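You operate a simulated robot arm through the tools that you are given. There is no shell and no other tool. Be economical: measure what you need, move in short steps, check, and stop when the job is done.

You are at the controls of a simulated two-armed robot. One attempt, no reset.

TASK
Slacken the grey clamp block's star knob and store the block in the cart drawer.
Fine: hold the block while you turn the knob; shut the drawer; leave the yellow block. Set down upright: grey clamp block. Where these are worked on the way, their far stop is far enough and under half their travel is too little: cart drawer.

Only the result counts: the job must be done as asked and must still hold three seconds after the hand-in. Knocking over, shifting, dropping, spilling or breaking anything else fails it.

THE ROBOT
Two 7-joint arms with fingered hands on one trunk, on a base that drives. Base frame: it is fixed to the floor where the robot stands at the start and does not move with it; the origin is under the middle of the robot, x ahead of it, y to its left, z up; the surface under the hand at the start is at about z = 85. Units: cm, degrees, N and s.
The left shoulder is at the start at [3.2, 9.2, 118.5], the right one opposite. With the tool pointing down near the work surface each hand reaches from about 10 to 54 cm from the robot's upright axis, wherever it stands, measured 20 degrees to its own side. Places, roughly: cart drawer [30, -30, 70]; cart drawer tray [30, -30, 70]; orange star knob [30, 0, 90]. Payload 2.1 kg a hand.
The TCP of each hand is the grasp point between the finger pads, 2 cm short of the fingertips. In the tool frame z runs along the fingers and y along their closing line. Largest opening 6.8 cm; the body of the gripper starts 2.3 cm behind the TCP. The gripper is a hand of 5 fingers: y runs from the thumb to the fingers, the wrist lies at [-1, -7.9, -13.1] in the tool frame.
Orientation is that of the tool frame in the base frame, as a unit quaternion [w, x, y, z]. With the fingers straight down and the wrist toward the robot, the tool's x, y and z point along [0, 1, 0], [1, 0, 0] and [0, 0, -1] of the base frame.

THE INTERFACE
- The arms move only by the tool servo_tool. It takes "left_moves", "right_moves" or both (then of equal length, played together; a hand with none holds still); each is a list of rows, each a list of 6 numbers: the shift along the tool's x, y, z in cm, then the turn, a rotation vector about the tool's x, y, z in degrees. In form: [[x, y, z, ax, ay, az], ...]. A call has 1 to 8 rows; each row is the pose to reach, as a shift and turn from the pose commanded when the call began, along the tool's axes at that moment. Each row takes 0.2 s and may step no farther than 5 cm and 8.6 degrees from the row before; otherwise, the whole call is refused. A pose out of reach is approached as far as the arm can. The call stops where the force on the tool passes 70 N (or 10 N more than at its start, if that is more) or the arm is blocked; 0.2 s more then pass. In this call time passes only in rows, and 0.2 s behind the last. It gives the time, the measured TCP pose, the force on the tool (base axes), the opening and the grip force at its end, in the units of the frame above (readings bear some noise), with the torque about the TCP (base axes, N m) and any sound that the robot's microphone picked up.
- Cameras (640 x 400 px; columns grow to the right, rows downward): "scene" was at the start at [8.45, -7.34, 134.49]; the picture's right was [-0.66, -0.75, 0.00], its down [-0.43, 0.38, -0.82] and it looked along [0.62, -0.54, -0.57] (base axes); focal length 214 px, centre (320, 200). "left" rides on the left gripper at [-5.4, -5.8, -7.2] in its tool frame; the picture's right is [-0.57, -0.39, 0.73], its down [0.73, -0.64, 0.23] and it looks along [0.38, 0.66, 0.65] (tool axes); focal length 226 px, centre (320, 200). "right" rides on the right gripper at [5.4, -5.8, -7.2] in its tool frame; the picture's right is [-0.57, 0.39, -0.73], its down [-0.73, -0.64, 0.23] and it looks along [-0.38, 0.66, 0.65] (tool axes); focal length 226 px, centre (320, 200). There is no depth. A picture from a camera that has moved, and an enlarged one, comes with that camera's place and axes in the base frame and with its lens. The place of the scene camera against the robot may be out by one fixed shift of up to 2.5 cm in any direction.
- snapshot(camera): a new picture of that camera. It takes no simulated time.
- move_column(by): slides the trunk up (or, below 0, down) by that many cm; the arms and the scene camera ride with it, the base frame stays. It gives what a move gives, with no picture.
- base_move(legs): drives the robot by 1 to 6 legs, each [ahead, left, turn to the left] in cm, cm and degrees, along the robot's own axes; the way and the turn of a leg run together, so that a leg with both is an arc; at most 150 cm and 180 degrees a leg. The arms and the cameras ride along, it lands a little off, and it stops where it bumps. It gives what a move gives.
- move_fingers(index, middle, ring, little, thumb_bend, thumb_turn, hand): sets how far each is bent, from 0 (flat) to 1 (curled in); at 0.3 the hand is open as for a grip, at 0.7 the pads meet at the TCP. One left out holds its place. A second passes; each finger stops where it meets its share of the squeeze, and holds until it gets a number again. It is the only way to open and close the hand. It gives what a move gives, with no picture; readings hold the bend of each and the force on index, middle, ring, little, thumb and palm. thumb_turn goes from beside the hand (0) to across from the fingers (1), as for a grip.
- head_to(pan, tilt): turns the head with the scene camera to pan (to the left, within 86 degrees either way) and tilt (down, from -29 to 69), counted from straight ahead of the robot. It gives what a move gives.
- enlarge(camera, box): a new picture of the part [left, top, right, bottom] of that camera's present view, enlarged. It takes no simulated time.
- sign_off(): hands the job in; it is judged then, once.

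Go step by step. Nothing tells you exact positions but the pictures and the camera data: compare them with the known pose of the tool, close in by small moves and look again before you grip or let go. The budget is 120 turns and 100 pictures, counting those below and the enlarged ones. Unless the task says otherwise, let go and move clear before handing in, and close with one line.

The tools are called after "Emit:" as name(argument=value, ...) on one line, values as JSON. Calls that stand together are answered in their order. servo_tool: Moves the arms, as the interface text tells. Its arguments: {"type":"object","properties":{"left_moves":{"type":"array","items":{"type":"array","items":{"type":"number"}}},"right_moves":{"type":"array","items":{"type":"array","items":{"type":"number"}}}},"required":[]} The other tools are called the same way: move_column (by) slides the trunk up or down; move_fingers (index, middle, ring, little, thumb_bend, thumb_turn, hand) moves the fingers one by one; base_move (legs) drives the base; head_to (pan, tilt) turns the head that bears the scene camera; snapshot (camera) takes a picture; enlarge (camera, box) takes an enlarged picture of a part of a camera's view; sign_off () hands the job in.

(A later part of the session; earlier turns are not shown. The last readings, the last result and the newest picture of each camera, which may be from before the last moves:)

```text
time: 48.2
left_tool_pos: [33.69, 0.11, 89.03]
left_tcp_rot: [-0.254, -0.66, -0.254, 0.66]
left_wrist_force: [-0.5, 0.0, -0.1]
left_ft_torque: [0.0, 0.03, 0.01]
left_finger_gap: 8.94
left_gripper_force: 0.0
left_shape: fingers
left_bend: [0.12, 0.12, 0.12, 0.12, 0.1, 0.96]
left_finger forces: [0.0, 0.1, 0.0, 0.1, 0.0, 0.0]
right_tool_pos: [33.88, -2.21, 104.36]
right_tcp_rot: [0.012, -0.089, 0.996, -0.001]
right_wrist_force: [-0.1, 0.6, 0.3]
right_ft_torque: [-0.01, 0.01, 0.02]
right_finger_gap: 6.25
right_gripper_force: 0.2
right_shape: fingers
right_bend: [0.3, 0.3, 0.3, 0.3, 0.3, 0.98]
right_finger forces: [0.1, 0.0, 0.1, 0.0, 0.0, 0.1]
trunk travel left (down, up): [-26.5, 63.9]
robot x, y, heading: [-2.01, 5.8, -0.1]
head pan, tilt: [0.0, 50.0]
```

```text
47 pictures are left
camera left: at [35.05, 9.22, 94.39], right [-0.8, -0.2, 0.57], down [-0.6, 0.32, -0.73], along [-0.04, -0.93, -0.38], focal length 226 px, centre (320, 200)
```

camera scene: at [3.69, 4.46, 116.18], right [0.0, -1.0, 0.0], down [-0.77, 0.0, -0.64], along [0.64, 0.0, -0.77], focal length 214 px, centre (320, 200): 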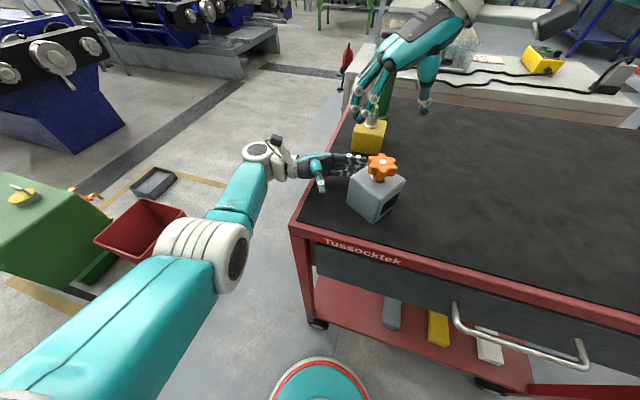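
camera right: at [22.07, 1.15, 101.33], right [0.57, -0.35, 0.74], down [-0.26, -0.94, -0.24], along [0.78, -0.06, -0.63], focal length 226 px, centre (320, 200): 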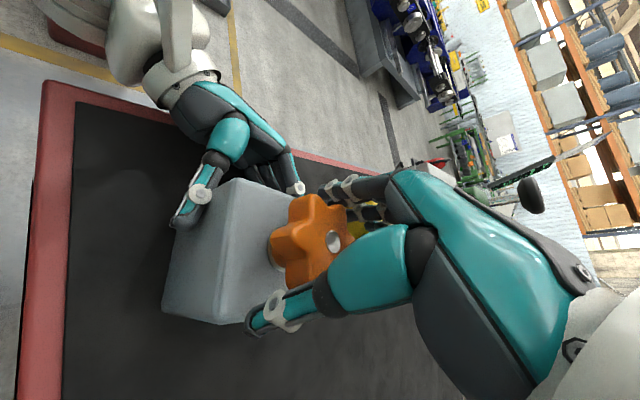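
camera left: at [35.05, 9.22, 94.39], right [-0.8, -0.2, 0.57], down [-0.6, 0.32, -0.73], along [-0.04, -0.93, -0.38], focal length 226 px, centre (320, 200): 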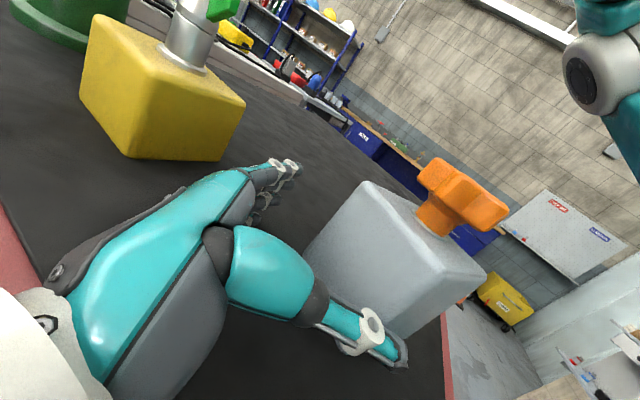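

Emit:
servo_tool(left_moves=[[0, 0, 2, 0, 0, 0], [0, 0, 4, 0, 0, 0], [0, 0, 5.2, 0, 0, 0]])

Emit:
move_fingers(hand="left", index=0.6, middle=0.6, ring=0.6, little=0.6, thumb_bend=0.6)

Emit:
enlarge(camera="scene", box=[270, 130, 450, 250])

Emit:
snapshot(camera="right")

```text
time: 49.0
left_tool_pos: [30.95, -1.97, 89.07]
left_tcp_rot: [-0.266, -0.655, -0.261, 0.658]
left_wrist_force: [-1.0, 0.9, 0.1]
left_ft_torque: [-0.01, -0.01, -0.01]
left_finger_gap: 9.01
left_gripper_force: 0.5
left_shape: fingers
left_bend: [0.12, 0.12, 0.12, 0.12, 0.08, 0.96]
left_finger forces: [0.0, 0.0, 0.0, 0.0, 1.3, 0.0]
right_tool_pos: [34.94, -0.65, 104.52]
right_tcp_rot: [0.01, -0.101, 0.995, -0.005]
right_wrist_force: [-0.3, -1.1, 0.2]
right_ft_torque: [0.04, 0.03, -0.02]
right_finger_gap: 6.24
right_gripper_force: 0.1
right_shape: fingers
right_bend: [0.3, 0.3, 0.3, 0.3, 0.3, 0.98]
right_finger forces: [0.0, 0.1, 0.1, 0.1, 0.0, 0.0]
trunk travel left (down, up): [-26.5, 63.9]
robot x, y, heading: [-1.62, 5.89, 1.4]
head pan, tilt: [0.0, 50.0]
```

```text
time: 50.0
left_tool_pos: [30.92, -1.96, 88.99]
left_tcp_rot: [-0.266, -0.653, -0.263, 0.658]
left_wrist_force: [0.8, -2.8, 5.1]
left_ft_torque: [-0.29, -0.24, 0.03]
left_finger_gap: 6.03
left_gripper_force: 20.5
left_shape: fingers
left_bend: [0.45, 0.49, 0.49, 0.52, 0.1, 0.97]
left_finger forces: [6.3, 4.9, 4.8, 6.6, 18.3, 0.0]
right_tool_pos: [35.05, -0.55, 104.25]
right_tcp_rot: [0.009, -0.105, 0.994, -0.005]
right_wrist_force: [-0.4, 0.2, 0.2]
right_ft_torque: [0.0, -0.02, 0.0]
right_finger_gap: 6.24
right_gripper_force: 0.0
right_shape: fingers
right_bend: [0.3, 0.3, 0.3, 0.3, 0.3, 0.98]
right_finger forces: [0.0, 0.0, 0.1, 0.0, 0.0, 0.0]
trunk travel left (down, up): [-26.5, 63.9]
robot x, y, heading: [-1.59, 5.49, 1.8]
head pan, tilt: [0.0, 50.0]
```

```text
3.33 times, centred on (360, 190) of scene
camera zoom: at [10.69, 5.56, 116.14], right [0.03, -1.0, 0.01], down [-0.77, -0.03, -0.64], along [0.64, 0.02, -0.77], focal length 715 px, centre (187, 233)
```

zoom: 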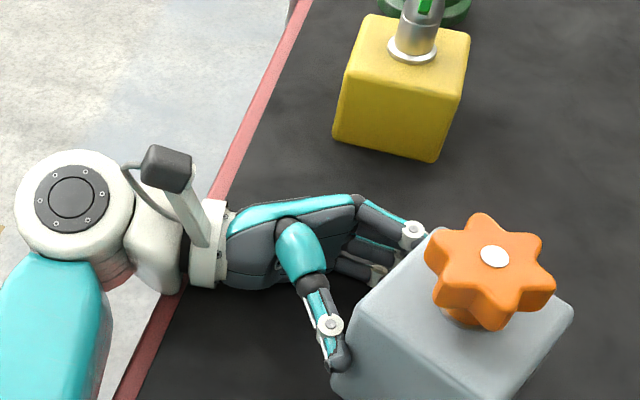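

```text
45 pictures are left
camera right: at [30.72, -7.37, 111.35], right [0.46, 0.5, 0.73], down [0.85, -0.47, -0.21], along [0.24, 0.72, -0.65], focal length 226 px, centre (320, 200)
```

right: 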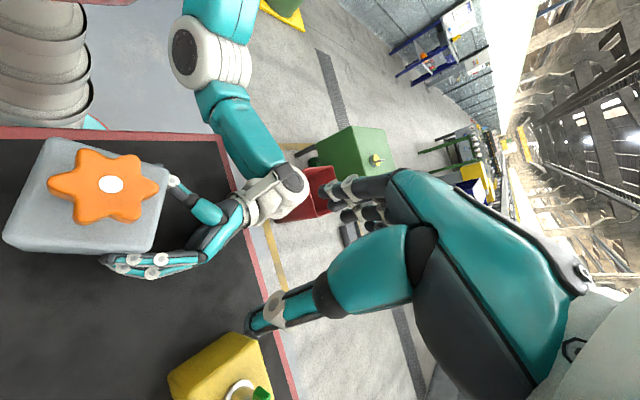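

Emit:
move_fingers(hand="left", index=0.12, middle=0.12, ring=0.12, little=0.12, thumb_bend=0.05)

Emit:
servo_tool(left_moves=[[-0.5, 0, -1.5, 0, 0, 0], [-1.2, 0, -3, 0, 0, 0], [-1.2, 0, -3, 0, 7.5, 0], [-1.2, 0, -3, 0, 15, 0]])

Emit:
snapshot(camera="left")

Emit:
snapshot(camera="scene")

```text
time: 51.0
left_tool_pos: [31.01, -2.01, 89.01]
left_tcp_rot: [-0.266, -0.653, -0.263, 0.658]
left_wrist_force: [-0.2, 0.8, 0.2]
left_ft_torque: [0.0, 0.0, -0.02]
left_finger_gap: 9.05
left_gripper_force: 0.6
left_shape: fingers
left_bend: [0.12, 0.12, 0.12, 0.12, 0.03, 0.96]
left_finger forces: [0.0, 0.1, 0.0, 0.0, 0.8, 0.0]
right_tool_pos: [34.99, -0.51, 104.33]
right_tcp_rot: [0.009, -0.105, 0.994, -0.004]
right_wrist_force: [-0.4, -0.8, -0.4]
right_ft_torque: [0.0, -0.02, 0.0]
right_finger_gap: 6.26
right_gripper_force: 0.0
right_shape: fingers
right_bend: [0.3, 0.3, 0.3, 0.3, 0.3, 0.98]
right_finger forces: [0.1, 0.0, 0.0, 0.1, 0.0, 0.0]
trunk travel left (down, up): [-26.5, 63.9]
robot x, y, heading: [-1.49, 5.89, 1.9]
head pan, tilt: [0.0, 50.0]
```

```text
time: 52.0
left_tool_pos: [31.94, -1.44, 90.26]
left_tcp_rot: [0.218, 0.741, 0.284, -0.568]
left_wrist_force: [0.3, -0.2, -0.1]
left_ft_torque: [0.02, 0.0, -0.02]
left_finger_gap: 9.08
left_gripper_force: 0.0
left_shape: fingers
left_bend: [0.12, 0.12, 0.12, 0.12, 0.05, 0.96]
left_finger forces: [0.0, 0.0, 0.2, 0.1, 0.0, 0.0]
right_tool_pos: [33.79, -2.25, 104.31]
right_tcp_rot: [0.012, -0.087, 0.996, -0.001]
right_wrist_force: [-0.2, -0.2, 0.6]
right_ft_torque: [-0.04, -0.02, -0.01]
right_finger_gap: 6.26
right_gripper_force: 0.0
right_shape: fingers
right_bend: [0.3, 0.3, 0.3, 0.3, 0.3, 0.98]
right_finger forces: [0.0, 0.0, 0.0, 0.0, 0.0, 0.1]
trunk travel left (down, up): [-26.5, 63.9]
robot x, y, heading: [-1.91, 6.03, 0.1]
head pan, tilt: [0.0, 50.0]
```

```text
44 pictures are left
camera left: at [32.23, 6.57, 97.34], right [-0.89, -0.28, 0.36], down [-0.45, 0.46, -0.77], along [0.05, -0.85, -0.53], focal length 226 px, centre (320, 200)
```

left: 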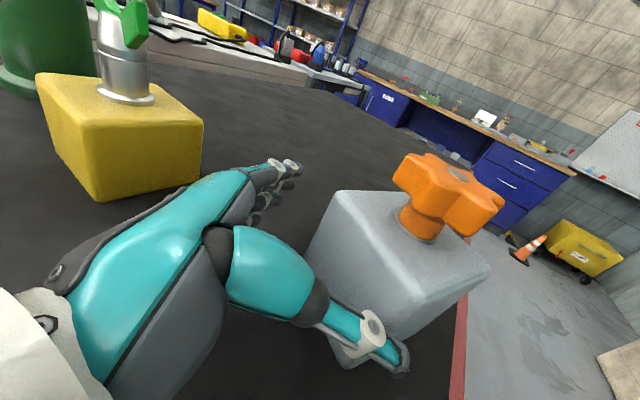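

```text
43 pictures are left
camera scene: at [9.67, 4.43, 116.18], right [0.0, -1.0, 0.0], down [-0.77, 0.0, -0.64], along [0.64, 0.0, -0.77], focal length 214 px, centre (320, 200)
```

scene: 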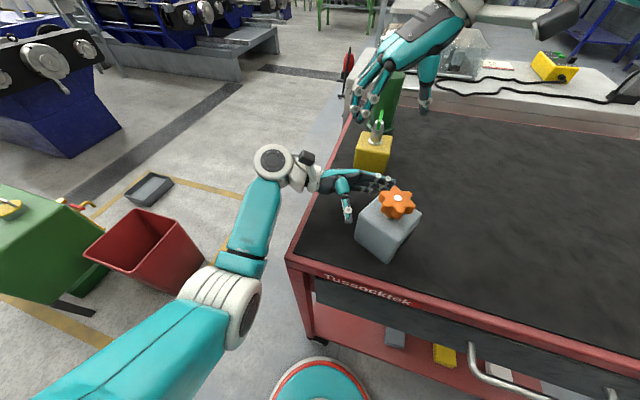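

Emit:
servo_tool(left_moves=[[-0.15, -0.5, 1.2, 0, 0, 0], [-0.3, -0.5, 2.4, 0, 0, 0], [-0.5, -0.5, 3.5, 0, 0, 0]])

Emit:
move_fingers(hand="left", index=0.65, middle=0.65, ring=0.65, little=0.65, thumb_bend=0.65)

Emit:
enlarge(camera="scene", box=[300, 150, 460, 270])

Emit:
snapshot(camera="right")

```text
time: 52.8
left_tool_pos: [29.12, -3.33, 89.87]
left_tcp_rot: [0.218, 0.741, 0.285, -0.568]
left_wrist_force: [0.2, 2.5, 1.3]
left_ft_torque: [-0.01, 0.06, -0.07]
left_finger_gap: 9.12
left_gripper_force: 1.1
left_shape: fingers
left_bend: [0.12, 0.12, 0.12, 0.12, 0.02, 0.95]
left_finger forces: [0.0, 0.0, 0.0, 0.0, 2.0, 0.0]
right_tool_pos: [33.96, -2.17, 104.36]
right_tcp_rot: [0.011, -0.09, 0.996, -0.002]
right_wrist_force: [0.0, -0.6, 0.2]
right_ft_torque: [0.01, 0.02, 0.01]
right_finger_gap: 6.28
right_gripper_force: 0.1
right_shape: fingers
right_bend: [0.3, 0.3, 0.3, 0.3, 0.3, 0.98]
right_finger forces: [0.1, 0.1, 0.1, 0.1, 0.0, 0.1]
trunk travel left (down, up): [-26.5, 63.9]
robot x, y, heading: [-1.99, 6.05, -0.0]
head pan, tilt: [0.0, 50.0]
```

```text
time: 53.8
left_tool_pos: [29.15, -3.36, 89.75]
left_tcp_rot: [0.218, 0.741, 0.284, -0.568]
left_wrist_force: [-0.5, 1.2, -0.9]
left_ft_torque: [-0.05, 0.01, 0.0]
left_finger_gap: 3.04
left_gripper_force: 0.7
left_shape: fingers
left_bend: [0.64, 0.65, 0.65, 0.65, 0.34, 0.96]
left_finger forces: [0.2, 0.0, 0.0, 0.0, 1.3, 0.1]
right_tool_pos: [33.79, -2.29, 104.26]
right_tcp_rot: [0.011, -0.088, 0.996, 0.0]
right_wrist_force: [-0.1, 0.0, 0.8]
right_ft_torque: [-0.02, -0.01, 0.01]
right_finger_gap: 6.25
right_gripper_force: 0.1
right_shape: fingers
right_bend: [0.3, 0.3, 0.3, 0.3, 0.3, 0.98]
right_finger forces: [0.1, 0.0, 0.0, 0.0, 0.1, 0.0]
trunk travel left (down, up): [-26.5, 63.9]
robot x, y, heading: [-1.79, 6.3, 0.3]
head pan, tilt: [0.0, 50.0]
```

```text
3.33 times, centred on (380, 210) of scene
camera zoom: at [9.68, 4.45, 116.18], right [0.0, -1.0, 0.0], down [-0.77, 0.0, -0.64], along [0.64, 0.0, -0.77], focal length 715 px, centre (120, 167)
```

zoom: 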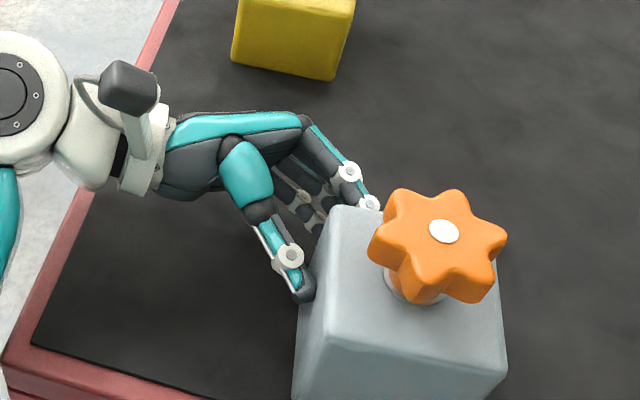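

```text
41 pictures are left
camera right: at [29.29, -8.98, 111.36], right [0.47, 0.48, 0.74], down [0.84, -0.5, -0.21], along [0.27, 0.72, -0.64], focal length 226 px, centre (320, 200)
```

right: 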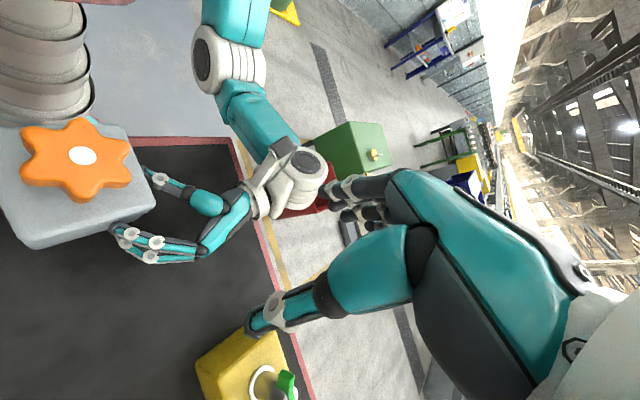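

Emit:
move_fingers(hand="left", index=0.12, middle=0.12, ring=0.12, little=0.12, thumb_bend=0.05)

Emit:
servo_tool(left_moves=[[0, 0, -2, 0, 0, 0], [0, 0, -4, 0, 0, 0], [0, 0, -8, 0, 0, 0], [-4, 0, -10, -7, 0, 0], [-4, 0, -10, -14, 0, 0], [-4, 0, -10, -21, 0, 0], [-4, 0, -10, -28, 0, 0]], right_moves=[[0, 0, -2, 0, 0, 8], [0, 0, -2, 0, 0, 16], [0, 0, -2, 0, 0, 24], [0, 0, -2, 0, 0, 32], [0, 0, -2, 0, 0, 40], [0, 0, -2, 0, 0, 48], [0, 0, -2, 0, 0, 56]])

Emit:
servo_tool(right_moves=[[0, -1, 0, 0, 0, 7.6], [0, -3, 0, 0, 0, 15.2], [0, -5, 0, 0, 0, 22.8], [0, -7, 0, 0, 0, 30.4], [0, -9, 0, 0, 0, 38], [0, -9, 0, 0, 0, 45.6], [0, -9, 0, 0, 0, 53]])

Emit:
snapshot(camera="right")

```text
time: 54.8
left_tool_pos: [29.2, -3.33, 89.87]
left_tcp_rot: [0.218, 0.74, 0.285, -0.569]
left_wrist_force: [0.5, 0.1, 0.2]
left_ft_torque: [-0.02, -0.01, -0.02]
left_finger_gap: 9.08
left_gripper_force: 0.1
left_shape: fingers
left_bend: [0.12, 0.12, 0.12, 0.12, 0.06, 0.96]
left_finger forces: [0.0, 0.0, 0.0, 0.1, 0.1, 0.1]
right_tool_pos: [33.78, -2.17, 104.38]
right_tcp_rot: [0.011, -0.088, 0.996, 0.0]
right_wrist_force: [0.4, 0.5, 0.5]
right_ft_torque: [-0.06, -0.01, 0.01]
right_finger_gap: 6.24
right_gripper_force: 0.0
right_shape: fingers
right_bend: [0.3, 0.3, 0.3, 0.3, 0.3, 0.98]
right_finger forces: [0.0, 0.1, 0.0, 0.0, 0.0, 0.1]
trunk travel left (down, up): [-26.5, 63.9]
robot x, y, heading: [-1.98, 5.97, -0.3]
head pan, tilt: [0.0, 50.0]
```

```text
time: 56.4
left_tool_pos: [35.56, 2.41, 96.23]
left_tcp_rot: [0.392, 0.665, 0.414, -0.483]
left_wrist_force: [0.2, 0.6, -0.9]
left_ft_torque: [0.04, 0.01, -0.01]
left_finger_gap: 9.03
left_gripper_force: 0.0
left_shape: fingers
left_bend: [0.12, 0.12, 0.12, 0.12, 0.05, 0.96]
left_finger forces: [0.1, 0.0, 0.0, 0.1, 0.0, 0.0]
right_tool_pos: [33.83, -2.12, 106.21]
right_tcp_rot: [0.01, 0.39, 0.921, 0.005]
right_wrist_force: [0.0, 0.7, 0.5]
right_ft_torque: [0.0, -0.04, 0.01]
right_finger_gap: 6.27
right_gripper_force: 0.0
right_shape: fingers
right_bend: [0.3, 0.3, 0.3, 0.3, 0.3, 0.98]
right_finger forces: [0.0, 0.0, 0.0, 0.0, 0.0, 0.1]
trunk travel left (down, up): [-26.5, 63.9]
robot x, y, heading: [-1.87, 5.88, -0.1]
head pan, tilt: [0.0, 50.0]
```

```text
time: 58.0
left_tool_pos: [35.67, 2.39, 96.3]
left_tcp_rot: [0.39, 0.666, 0.413, -0.483]
left_wrist_force: [-0.1, 0.3, 0.3]
left_ft_torque: [-0.02, 0.0, 0.01]
left_finger_gap: 8.98
left_gripper_force: 0.1
left_shape: fingers
left_bend: [0.12, 0.12, 0.12, 0.12, 0.05, 0.96]
left_finger forces: [0.0, 0.0, 0.0, 0.0, 0.1, 0.1]
right_tool_pos: [27.4, -8.44, 106.13]
right_tcp_rot: [0.008, 0.76, 0.65, 0.01]
right_wrist_force: [0.8, -0.2, 0.4]
right_ft_torque: [-0.02, 0.03, 0.04]
right_finger_gap: 6.24
right_gripper_force: 0.0
right_shape: fingers
right_bend: [0.3, 0.3, 0.3, 0.3, 0.3, 0.98]
right_finger forces: [0.0, 0.0, 0.1, 0.1, 0.1, 0.0]
trunk travel left (down, up): [-26.5, 63.9]
robot x, y, heading: [-1.86, 6.01, 0.0]
head pan, tilt: [0.0, 50.0]
```

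```text
40 pictures are left
camera right: at [22.18, -2.28, 113.19], right [0.28, -0.62, 0.73], down [-0.74, -0.62, -0.25], along [0.61, -0.48, -0.63], focal length 226 px, centre (320, 200)
```

right: 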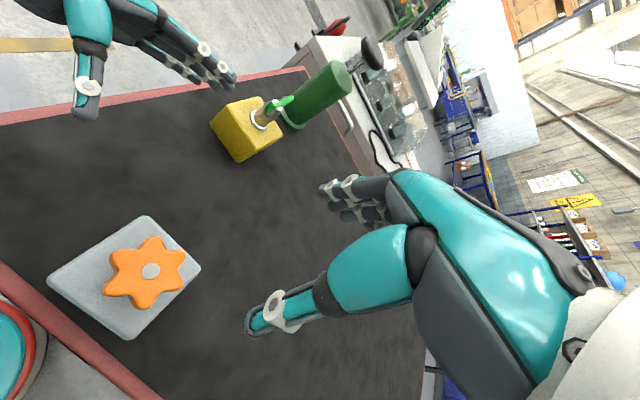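

Emit:
servo_tool(right_moves=[[1.3, -1.6, 2, 0, 0, 0], [2.67, -3.26, 5, 0, 0, 0], [2.67, -3.26, 8, 0, 0, 0]])

Emit:
snapshot(camera="right")

Emit:
snapshot(camera="left")

```text
time: 58.8
left_tool_pos: [35.56, 2.34, 96.28]
left_tcp_rot: [0.391, 0.665, 0.414, -0.483]
left_wrist_force: [1.4, 0.3, 1.3]
left_ft_torque: [0.0, 0.0, 0.0]
left_finger_gap: 9.01
left_gripper_force: 0.0
left_shape: fingers
left_bend: [0.12, 0.12, 0.12, 0.12, 0.05, 0.96]
left_finger forces: [0.0, 0.1, 0.0, 0.1, 0.1, 0.1]
right_tool_pos: [25.7, -5.02, 98.66]
right_tcp_rot: [0.007, 0.759, 0.651, 0.009]
right_wrist_force: [0.0, -0.6, -0.1]
right_ft_torque: [-0.01, 0.0, -0.03]
right_finger_gap: 6.25
right_gripper_force: 0.1
right_shape: fingers
right_bend: [0.3, 0.3, 0.3, 0.3, 0.3, 0.98]
right_finger forces: [0.1, 0.0, 0.0, 0.0, 0.1, 0.0]
right hand out of reach, approached as far as the arm can: row 3
trunk travel left (down, up): [-26.5, 63.9]
robot x, y, heading: [-2.06, 6.28, 0.0]
head pan, tilt: [0.0, 50.0]
```

```text
39 pictures are left
camera right: at [20.59, 1.18, 105.72], right [0.28, -0.62, 0.73], down [-0.74, -0.63, -0.25], along [0.61, -0.47, -0.63], focal length 226 px, centre (320, 200)
```

right: 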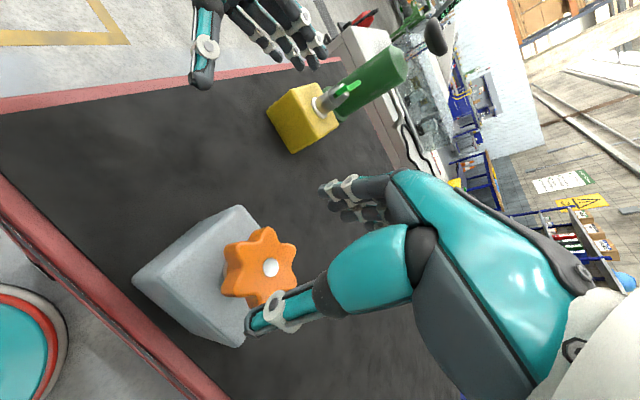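

```text
38 pictures are left
camera left: at [31.4, 10.09, 102.46], right [-0.7, -0.63, 0.33], down [-0.53, 0.14, -0.84], along [0.48, -0.76, -0.43], focal length 226 px, centre (320, 200)
```

left: 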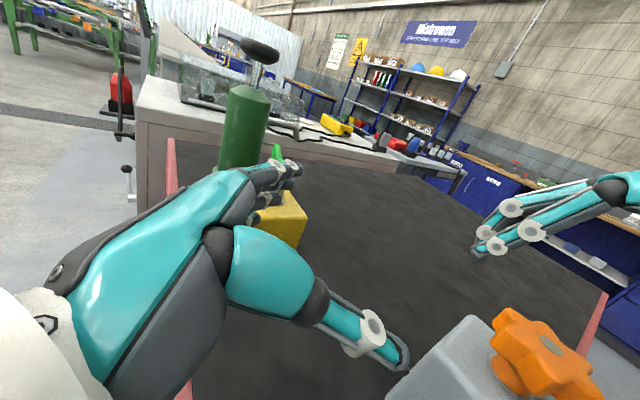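

Emit:
servo_tool(right_moves=[[0, 0, -4, 0, 0, 0]])

Emit:
base_move(legs=[[-7, 0, 0]])

Emit:
servo_tool(right_moves=[[0, 3, 0, 0, 0, 0], [-0.7, 6, 0, 0, 0, 0], [-0.7, 6, 4, 0, 0, 0]])

Emit:
snapshot(camera="right")

```text
time: 59.2
left_tool_pos: [35.56, 2.44, 96.27]
left_tcp_rot: [0.391, 0.666, 0.413, -0.483]
left_wrist_force: [-0.9, -0.1, 0.5]
left_ft_torque: [0.01, 0.0, 0.02]
left_finger_gap: 9.03
left_gripper_force: 0.0
left_shape: fingers
left_bend: [0.12, 0.12, 0.12, 0.12, 0.05, 0.96]
left_finger forces: [0.0, 0.0, 0.0, 0.0, 0.0, 0.0]
right_tool_pos: [25.62, -5.04, 102.77]
right_tcp_rot: [0.008, 0.759, 0.651, 0.009]
right_wrist_force: [-0.4, -0.1, -0.5]
right_ft_torque: [-0.03, 0.02, 0.01]
right_finger_gap: 6.25
right_gripper_force: 0.1
right_shape: fingers
right_bend: [0.3, 0.3, 0.3, 0.3, 0.3, 0.98]
right_finger forces: [0.0, 0.1, 0.0, 0.0, 0.0, 0.1]
trunk travel left (down, up): [-26.5, 63.9]
robot x, y, heading: [-2.18, 5.77, 0.2]
head pan, tilt: [0.0, 50.0]
```

```text
time: 60.2
left_tool_pos: [28.63, 2.42, 96.33]
left_tcp_rot: [0.391, 0.666, 0.413, -0.483]
left_wrist_force: [0.4, 0.0, 0.0]
left_ft_torque: [0.01, 0.0, 0.05]
left_finger_gap: 9.03
left_gripper_force: 0.0
left_shape: fingers
left_bend: [0.12, 0.12, 0.12, 0.12, 0.05, 0.96]
left_finger forces: [0.0, 0.0, 0.0, 0.0, 0.0, 0.1]
right_tool_pos: [18.77, -5.0, 102.72]
right_tcp_rot: [0.007, 0.76, 0.65, 0.008]
right_wrist_force: [-0.3, 0.3, -0.3]
right_ft_torque: [-0.01, -0.03, 0.02]
right_finger_gap: 6.26
right_gripper_force: 0.1
right_shape: fingers
right_bend: [0.3, 0.3, 0.3, 0.3, 0.3, 0.98]
right_finger forces: [0.1, 0.0, 0.0, 0.0, 0.0, 0.1]
trunk travel left (down, up): [-26.5, 63.9]
robot x, y, heading: [-8.97, 5.78, 0.0]
head pan, tilt: [0.0, 50.0]
```

```text
time: 61.0
left_tool_pos: [28.51, 2.35, 96.3]
left_tcp_rot: [0.391, 0.666, 0.413, -0.482]
left_wrist_force: [-0.5, 0.2, -0.2]
left_ft_torque: [0.0, -0.04, 0.01]
left_finger_gap: 9.04
left_gripper_force: 0.0
left_shape: fingers
left_bend: [0.12, 0.12, 0.12, 0.12, 0.05, 0.96]
left_finger forces: [0.0, 0.0, 0.0, 0.0, 0.0, 0.1]
right_tool_pos: [24.49, -6.44, 98.72]
right_tcp_rot: [0.008, 0.759, 0.651, 0.009]
right_wrist_force: [0.2, -0.2, -0.6]
right_ft_torque: [0.03, -0.01, -0.01]
right_finger_gap: 6.27
right_gripper_force: 0.1
right_shape: fingers
right_bend: [0.3, 0.3, 0.3, 0.3, 0.3, 0.98]
right_finger forces: [0.0, 0.0, 0.0, 0.1, 0.1, 0.1]
trunk travel left (down, up): [-26.5, 63.9]
robot x, y, heading: [-8.84, 6.31, -0.1]
head pan, tilt: [0.0, 50.0]
```

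```text
37 pictures are left
camera right: at [19.39, -0.31, 105.77], right [0.28, -0.62, 0.73], down [-0.74, -0.63, -0.25], along [0.61, -0.47, -0.63], focal length 226 px, centre (320, 200)
```

right: 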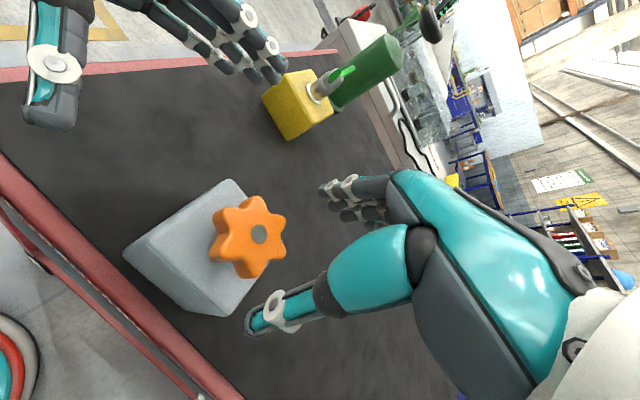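

Emit:
servo_tool(right_moves=[[1.4, -0.1, 0, 0, 0, 0], [1.4, -0.1, 2.2, 0, 0, 0], [1.4, -0.1, 4.3, 0, 0, 0]])

Emit:
snapshot(camera="right")

```text
time: 61.8
left_tool_pos: [28.58, 2.4, 96.25]
left_tcp_rot: [0.391, 0.665, 0.414, -0.483]
left_wrist_force: [0.2, 0.4, -1.5]
left_ft_torque: [0.0, 0.02, 0.01]
left_finger_gap: 9.05
left_gripper_force: 0.0
left_shape: fingers
left_bend: [0.12, 0.12, 0.12, 0.12, 0.05, 0.96]
left_finger forces: [0.0, 0.0, 0.0, 0.0, 0.0, 0.1]
right_tool_pos: [24.77, -5.2, 94.53]
right_tcp_rot: [0.008, 0.759, 0.651, 0.008]
right_wrist_force: [-0.2, 0.7, 0.5]
right_ft_torque: [0.0, 0.0, -0.03]
right_finger_gap: 6.24
right_gripper_force: 0.0
right_shape: fingers
right_bend: [0.3, 0.3, 0.3, 0.3, 0.3, 0.98]
right_finger forces: [0.0, 0.0, 0.0, 0.1, 0.0, 0.1]
trunk travel left (down, up): [-26.5, 63.9]
robot x, y, heading: [-9.34, 6.36, 0.0]
head pan, tilt: [0.0, 50.0]
```

```text
36 pictures are left
camera right: at [19.63, 1.03, 101.51], right [0.28, -0.62, 0.73], down [-0.74, -0.63, -0.25], along [0.61, -0.47, -0.63], focal length 226 px, centre (320, 200)
```

right: 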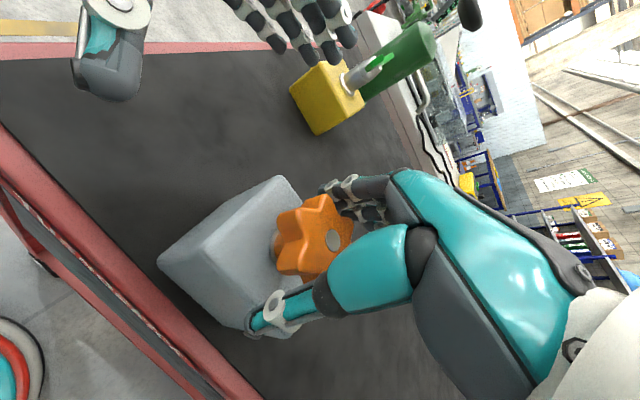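

Emit:
move_fingers(hand="right", index=0.8, middle=0.8, ring=0.8, little=0.8, thumb_bend=0.75)

Emit:
servo_tool(right_moves=[[0, 0, -1, 0, 0, 0], [0, 0, -2, 0, 0, 0]])

Emit:
snapshot(camera="left")

Emit:
enlarge(camera="scene", box=[290, 100, 490, 250])

```text
time: 62.8
left_tool_pos: [28.62, 2.49, 96.32]
left_tcp_rot: [0.391, 0.666, 0.413, -0.483]
left_wrist_force: [-0.2, 0.4, 0.1]
left_ft_torque: [-0.01, -0.04, 0.03]
left_finger_gap: 9.05
left_gripper_force: 0.1
left_shape: fingers
left_bend: [0.12, 0.12, 0.12, 0.12, 0.05, 0.96]
left_finger forces: [0.0, 0.1, 0.0, 0.0, 0.1, 0.0]
right_tool_pos: [24.79, -5.13, 94.6]
right_tcp_rot: [0.008, 0.759, 0.65, 0.009]
right_wrist_force: [0.0, 0.0, -5.2]
right_ft_torque: [0.01, 0.01, -0.03]
right_finger_gap: 2.47
right_gripper_force: 33.3
right_shape: fingers
right_bend: [0.77, 0.77, 0.76, 0.8, 0.56, 0.96]
right_finger forces: [16.0, 9.5, 8.8, 0.8, 30.5, 0.0]
trunk travel left (down, up): [-26.5, 63.9]
robot x, y, heading: [-8.65, 6.06, 0.1]
head pan, tilt: [0.0, 50.0]
```

```text
time: 63.4
left_tool_pos: [28.51, 2.42, 96.36]
left_tcp_rot: [0.39, 0.666, 0.414, -0.483]
left_wrist_force: [-0.2, -0.5, -0.5]
left_ft_torque: [-0.01, 0.03, 0.02]
left_finger_gap: 9.04
left_gripper_force: 0.0
left_shape: fingers
left_bend: [0.12, 0.12, 0.12, 0.12, 0.05, 0.96]
left_finger forces: [0.0, 0.0, 0.1, 0.0, 0.0, 0.1]
right_tool_pos: [24.76, -5.18, 96.47]
right_tcp_rot: [0.007, 0.76, 0.65, 0.009]
right_wrist_force: [0.5, -1.0, -5.7]
right_ft_torque: [-0.01, 0.0, -0.03]
right_finger_gap: 2.51
right_gripper_force: 33.0
right_shape: fingers
right_bend: [0.77, 0.77, 0.76, 0.8, 0.56, 0.96]
right_finger forces: [16.0, 9.8, 8.9, 0.9, 30.7, 0.0]
trunk travel left (down, up): [-26.5, 63.9]
robot x, y, heading: [-8.91, 6.18, 0.1]
head pan, tilt: [0.0, 50.0]
```

```text
35 pictures are left
camera left: at [24.4, 10.08, 102.45], right [-0.7, -0.63, 0.33], down [-0.53, 0.14, -0.84], along [0.48, -0.76, -0.43], focal length 226 px, centre (320, 200)
```

left: 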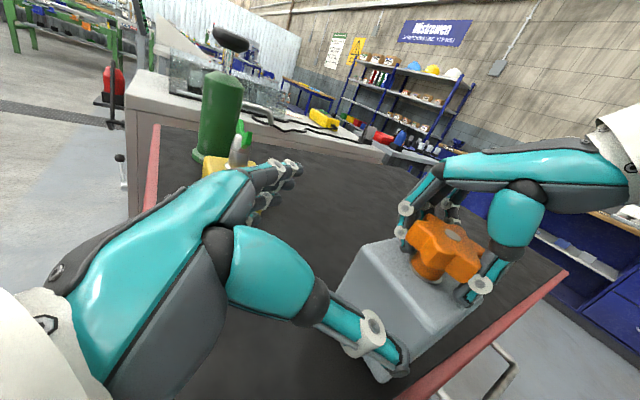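

```text
2.67 times, centred on (390, 175) of scene
camera zoom: at [2.68, 4.43, 116.18], right [0.0, -1.0, 0.0], down [-0.77, 0.0, -0.64], along [0.64, 0.0, -0.77], focal length 572 px, centre (133, 267)
```

zoom: 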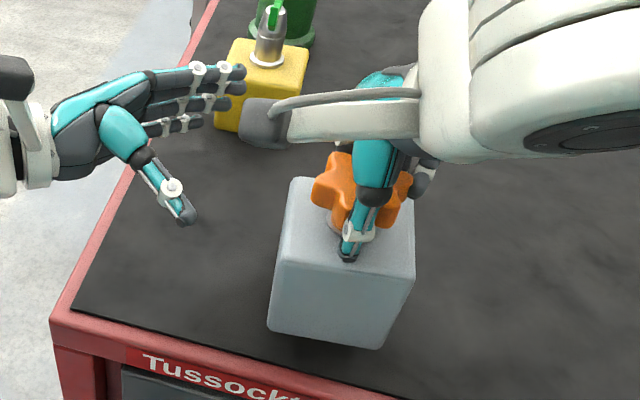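

Emit:
servo_tool(right_moves=[[0.5, 1.1, -0.8, 0, 0, 0], [1.05, 2.16, -1.6, 0, 0, 0]], left_moves=[[0, 0, -1, -4.7, 0, -3.5], [1.5, 0, -2.5, -9.5, 0, -7]])

Emit:
snapshot(camera="left")

Emit:
snapshot(camera="scene")

```text
time: 64.0
left_tool_pos: [29.72, 5.0, 95.39]
left_tcp_rot: [0.414, 0.604, 0.492, -0.47]
left_wrist_force: [0.0, -0.6, 0.0]
left_ft_torque: [0.01, 0.01, -0.02]
left_finger_gap: 9.03
left_gripper_force: 0.1
left_shape: fingers
left_bend: [0.12, 0.12, 0.12, 0.12, 0.05, 0.96]
left_finger forces: [0.1, 0.0, 0.0, 0.0, 0.0, 0.0]
right_tool_pos: [27.06, -4.45, 98.1]
right_tcp_rot: [0.007, 0.76, 0.65, 0.009]
right_wrist_force: [-0.5, -0.6, -5.2]
right_ft_torque: [0.02, -0.02, -0.03]
right_finger_gap: 2.5
right_gripper_force: 33.3
right_shape: fingers
right_bend: [0.77, 0.77, 0.76, 0.8, 0.56, 0.96]
right_finger forces: [16.1, 10.0, 9.0, 0.8, 30.6, 0.0]
trunk travel left (down, up): [-26.5, 63.9]
robot x, y, heading: [-9.03, 5.81, 0.3]
head pan, tilt: [0.0, 50.0]
```

```text
33 pictures are left
camera left: at [24.69, 11.73, 102.01], right [-0.54, -0.75, 0.38], down [-0.61, 0.04, -0.79], along [0.58, -0.66, -0.48], focal length 226 px, centre (320, 200)
```

left: 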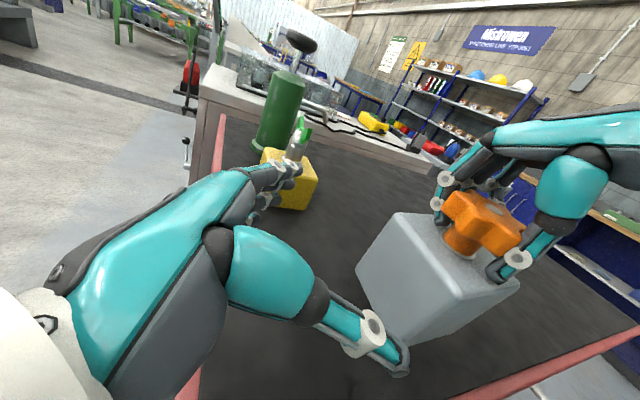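

```text
32 pictures are left
camera scene: at [2.68, 4.43, 116.18], right [0.0, -1.0, 0.0], down [-0.77, 0.0, -0.64], along [0.64, 0.0, -0.77], focal length 214 px, centre (320, 200)
```

scene: 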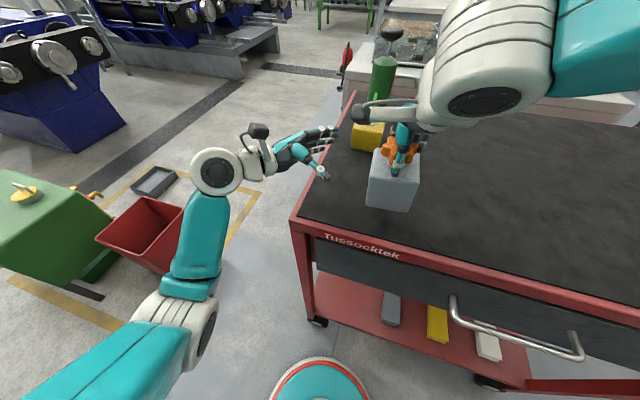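

Emit:
servo_tool(left_moves=[[1.1, -0.8, 2, 0, 0, 0], [1.1, -0.8, 5, 0, 0, 0]])

Emit:
snapshot(camera="left")

Emit:
enlarge(camera="scene", box=[290, 100, 470, 230])

```text
time: 64.6
left_tool_pos: [28.15, 0.5, 93.2]
left_tcp_rot: [0.414, 0.605, 0.493, -0.469]
left_wrist_force: [1.0, 0.1, 0.1]
left_ft_torque: [-0.03, 0.03, 0.01]
left_finger_gap: 9.04
left_gripper_force: 0.1
left_shape: fingers
left_bend: [0.12, 0.12, 0.12, 0.12, 0.05, 0.96]
left_finger forces: [0.0, 0.0, 0.0, 0.1, 0.0, 0.0]
right_tool_pos: [27.08, -4.57, 98.17]
right_tcp_rot: [0.007, 0.76, 0.65, 0.008]
right_wrist_force: [-0.5, -0.8, -5.5]
right_ft_torque: [0.01, -0.02, -0.02]
right_finger_gap: 2.52
right_gripper_force: 33.2
right_shape: fingers
right_bend: [0.77, 0.77, 0.76, 0.8, 0.56, 0.96]
right_finger forces: [16.0, 10.1, 9.1, 0.7, 30.6, 0.1]
trunk travel left (down, up): [-26.5, 63.9]
robot x, y, heading: [-9.18, 6.04, 0.1]
head pan, tilt: [0.0, 50.0]
```

```text
31 pictures are left
camera left: at [23.11, 7.25, 99.83], right [-0.54, -0.75, 0.38], down [-0.61, 0.04, -0.79], along [0.58, -0.66, -0.48], focal length 226 px, centre (320, 200)
```

left: 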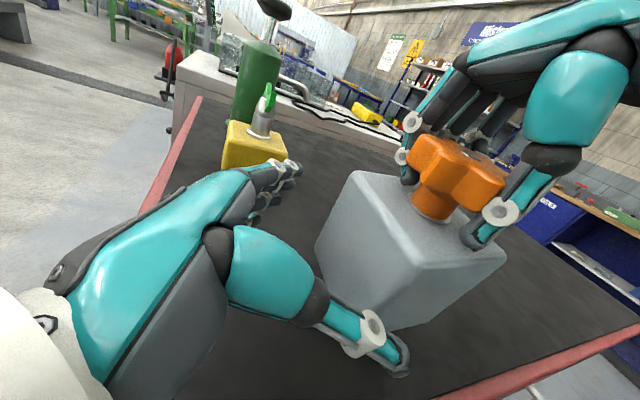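

```text
3.08 times, centred on (380, 165) of scene
camera zoom: at [2.68, 4.44, 116.18], right [0.0, -1.0, 0.0], down [-0.77, 0.0, -0.64], along [0.64, 0.0, -0.77], focal length 660 px, centre (135, 308)
```

zoom: 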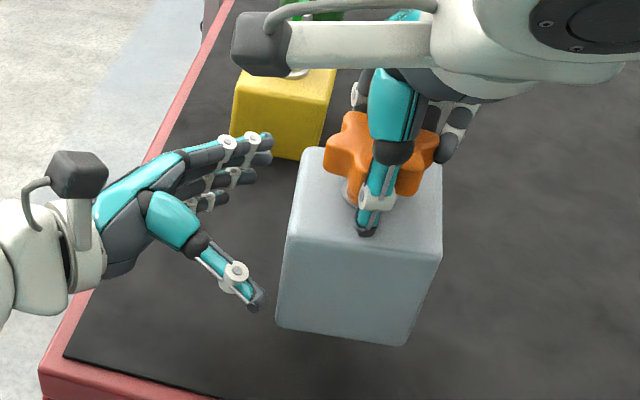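

Emit:
servo_tool(left_moves=[[0, -0.8, 0.3, 0, 0, 0], [0, -0.8, 2.4, 0, 0, 0], [0, -0.8, 4.4, 0, 0, 0]])

Emit:
enlarge(camera="scene", box=[290, 100, 470, 230])

```text
time: 65.4
left_tool_pos: [26.64, -3.59, 92.18]
left_tcp_rot: [0.415, 0.604, 0.492, -0.47]
left_wrist_force: [-0.6, 6.1, 0.0]
left_ft_torque: [-0.1, -0.03, 0.02]
left_finger_gap: 9.14
left_gripper_force: 2.9
left_shape: fingers
left_bend: [0.11, 0.12, 0.12, 0.12, 0.05, 0.97]
left_finger forces: [2.6, 0.0, 0.0, 0.0, 4.3, 0.0]
right_tool_pos: [27.04, -4.46, 98.18]
right_tcp_rot: [0.008, 0.76, 0.65, 0.008]
right_wrist_force: [0.1, -7.2, -3.5]
right_ft_torque: [-0.22, 0.01, -0.01]
right_finger_gap: 2.52
right_gripper_force: 35.3
right_shape: fingers
right_bend: [0.77, 0.77, 0.78, 0.8, 0.56, 0.96]
right_finger forces: [18.6, 14.0, 6.2, 1.2, 30.5, 0.1]
trunk travel left (down, up): [-26.5, 63.9]
robot x, y, heading: [-9.06, 6.0, -0.1]
head pan, tilt: [0.0, 50.0]
```

```text
3.08 times, centred on (380, 165) of scene
camera zoom: at [2.68, 4.43, 116.18], right [0.0, -1.0, 0.0], down [-0.77, 0.0, -0.64], along [0.64, 0.0, -0.77], focal length 660 px, centre (135, 308)
```

zoom: 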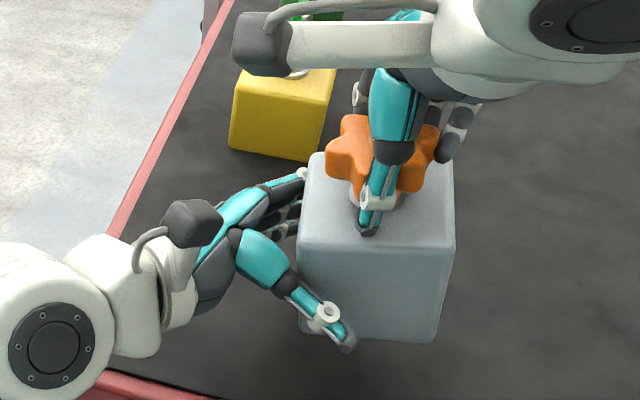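

Emit:
servo_tool(left_moves=[[0, 0.2, -0.4, 0, 0, 0]])

Emit:
move_fingers(hand="left", index=0.6, middle=0.6, ring=0.6, little=0.6, thumb_bend=0.6)

Emit:
enlarge(camera="scene", box=[290, 100, 470, 230])

```text
time: 65.8
left_tool_pos: [26.9, -3.22, 92.37]
left_tcp_rot: [0.414, 0.605, 0.492, -0.47]
left_wrist_force: [-1.1, 1.7, -2.7]
left_ft_torque: [-0.05, -0.05, -0.02]
left_finger_gap: 9.08
left_gripper_force: 1.8
left_shape: fingers
left_bend: [0.12, 0.12, 0.12, 0.12, 0.05, 0.97]
left_finger forces: [0.3, 0.1, 0.0, 0.0, 3.0, 0.1]
right_tool_pos: [26.95, -4.54, 98.11]
right_tcp_rot: [0.008, 0.759, 0.651, 0.009]
right_wrist_force: [1.7, -2.4, -4.7]
right_ft_torque: [-0.02, -0.09, -0.01]
right_finger_gap: 2.48
right_gripper_force: 33.4
right_shape: fingers
right_bend: [0.77, 0.77, 0.77, 0.8, 0.56, 0.96]
right_finger forces: [16.2, 11.1, 9.1, 0.9, 28.9, 0.0]
trunk travel left (down, up): [-26.5, 63.9]
robot x, y, heading: [-9.22, 6.32, 0.4]
head pan, tilt: [0.0, 50.0]
```

```text
time: 66.8
left_tool_pos: [26.9, -3.28, 92.32]
left_tcp_rot: [0.414, 0.605, 0.493, -0.469]
left_wrist_force: [4.8, 4.4, -0.1]
left_ft_torque: [-0.2, -0.36, 0.14]
left_finger_gap: 6.75
left_gripper_force: 39.6
left_shape: fingers
left_bend: [0.23, 0.41, 0.4, 0.55, 0.44, 0.95]
left_finger forces: [18.4, 7.7, 11.8, 3.5, 37.9, 0.0]
right_tool_pos: [27.01, -4.6, 98.06]
right_tcp_rot: [0.007, 0.76, 0.65, 0.009]
right_wrist_force: [-5.2, -4.5, -0.5]
right_ft_torque: [0.05, 0.6, -0.09]
right_finger_gap: 2.51
right_gripper_force: 36.1
right_shape: fingers
right_bend: [0.76, 0.77, 0.78, 0.8, 0.57, 0.96]
right_finger forces: [18.4, 10.9, 8.7, 1.5, 33.6, 0.1]
trunk travel left (down, up): [-26.5, 63.9]
robot x, y, heading: [-8.85, 5.65, -0.1]
head pan, tilt: [0.0, 50.0]
```

```text
3.08 times, centred on (380, 165) of scene
camera zoom: at [2.68, 4.43, 116.18], right [0.0, -1.0, 0.0], down [-0.77, 0.0, -0.64], along [0.64, 0.0, -0.77], focal length 660 px, centre (135, 308)
```

zoom: 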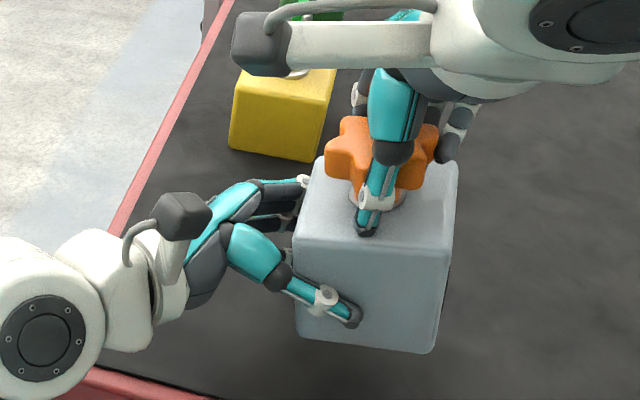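

Emit:
servo_tool(right_moves=[[0, 0, 0, 0, 0, -6], [0, 0, 0, 0, 0, -12], [0, 0, 0, 0, 0, -18], [0, 0, 0, 0, 0, -24], [0, 0, 0, 0, 0, -30], [0, 0, 0, 0, 0, -36], [0, 0, 0, 0, 0, -42]])

Emit:
enlarge(camera="scene", box=[290, 100, 470, 230])

```text
time: 68.4
left_tool_pos: [26.93, -3.28, 92.33]
left_tcp_rot: [0.415, 0.604, 0.492, -0.47]
left_wrist_force: [7.1, 3.3, 1.1]
left_ft_torque: [-0.14, -0.65, 0.39]
left_finger_gap: 6.74
left_gripper_force: 40.2
left_shape: fingers
left_bend: [0.23, 0.41, 0.39, 0.55, 0.44, 0.95]
left_finger forces: [16.6, 8.4, 13.1, 6.8, 35.0, 0.0]
right_tool_pos: [27.08, -4.64, 98.15]
right_tcp_rot: [0.01, 0.475, 0.88, 0.005]
right_wrist_force: [-6.2, -3.4, -6.0]
right_ft_torque: [0.05, 0.98, -0.32]
right_finger_gap: 2.35
right_gripper_force: 45.6
right_shape: fingers
right_bend: [0.76, 0.77, 0.77, 0.8, 0.67, 0.85]
right_finger forces: [19.4, 13.6, 11.6, 0.0, 46.7, 0.0]
trunk travel left (down, up): [-26.5, 63.9]
robot x, y, heading: [-9.23, 5.93, 0.2]
head pan, tilt: [0.0, 50.0]
```

```text
3.08 times, centred on (380, 165) of scene
camera zoom: at [2.68, 4.43, 116.18], right [0.0, -1.0, 0.0], down [-0.77, 0.0, -0.64], along [0.64, 0.0, -0.77], focal length 660 px, centre (135, 308)
```

zoom: 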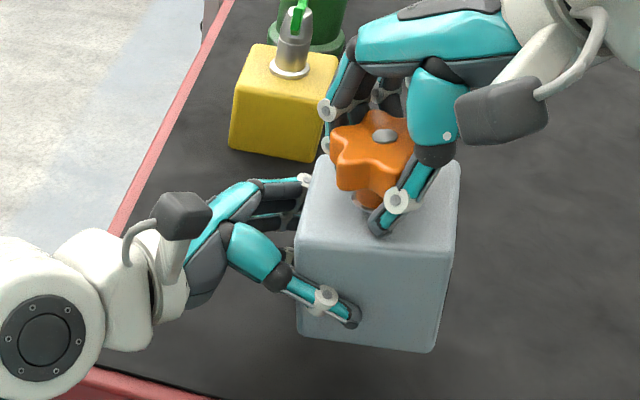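

Emit:
servo_tool(right_moves=[[0, 0, 0, 0, 0, -6], [0, 0, 0, 0, 0, -12], [0, 0, 0, 0, 0, -18], [0, 0, 0, 0, 0, -24], [0, 0, 0, 0, 0, -30], [0, 0, 0, 0, 0, -36], [0, 0, 0, 0, 0, -42]])

Emit:
enlarge(camera="scene", box=[290, 100, 470, 230])

```text
time: 70.0
left_tool_pos: [26.91, -3.36, 92.53]
left_tcp_rot: [0.415, 0.604, 0.491, -0.47]
left_wrist_force: [6.3, 4.1, 4.0]
left_ft_torque: [0.25, -0.49, 0.37]
left_finger_gap: 6.7
left_gripper_force: 36.6
left_shape: fingers
left_bend: [0.23, 0.41, 0.4, 0.56, 0.45, 0.93]
left_finger forces: [14.2, 7.5, 11.2, 12.1, 28.1, 0.0]
right_tool_pos: [27.03, -4.6, 98.12]
right_tcp_rot: [0.013, 0.129, 0.992, 0.002]
right_wrist_force: [-7.2, -4.3, -9.5]
right_ft_torque: [-0.5, 0.81, -0.31]
right_finger_gap: 2.24
right_gripper_force: 51.7
right_shape: fingers
right_bend: [0.76, 0.75, 0.78, 0.8, 0.71, 0.8]
right_finger forces: [19.8, 20.0, 7.0, 0.0, 55.2, 0.0]
trunk travel left (down, up): [-26.5, 63.9]
robot x, y, heading: [-9.12, 5.92, -0.0]
head pan, tilt: [0.0, 50.0]
```

```text
3.08 times, centred on (380, 165) of scene
camera zoom: at [2.68, 4.43, 116.18], right [0.0, -1.0, 0.0], down [-0.77, 0.0, -0.64], along [0.64, 0.0, -0.77], focal length 660 px, centre (135, 308)
```

zoom: 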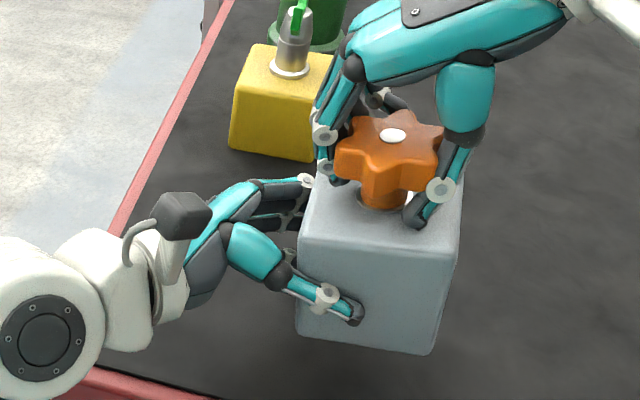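

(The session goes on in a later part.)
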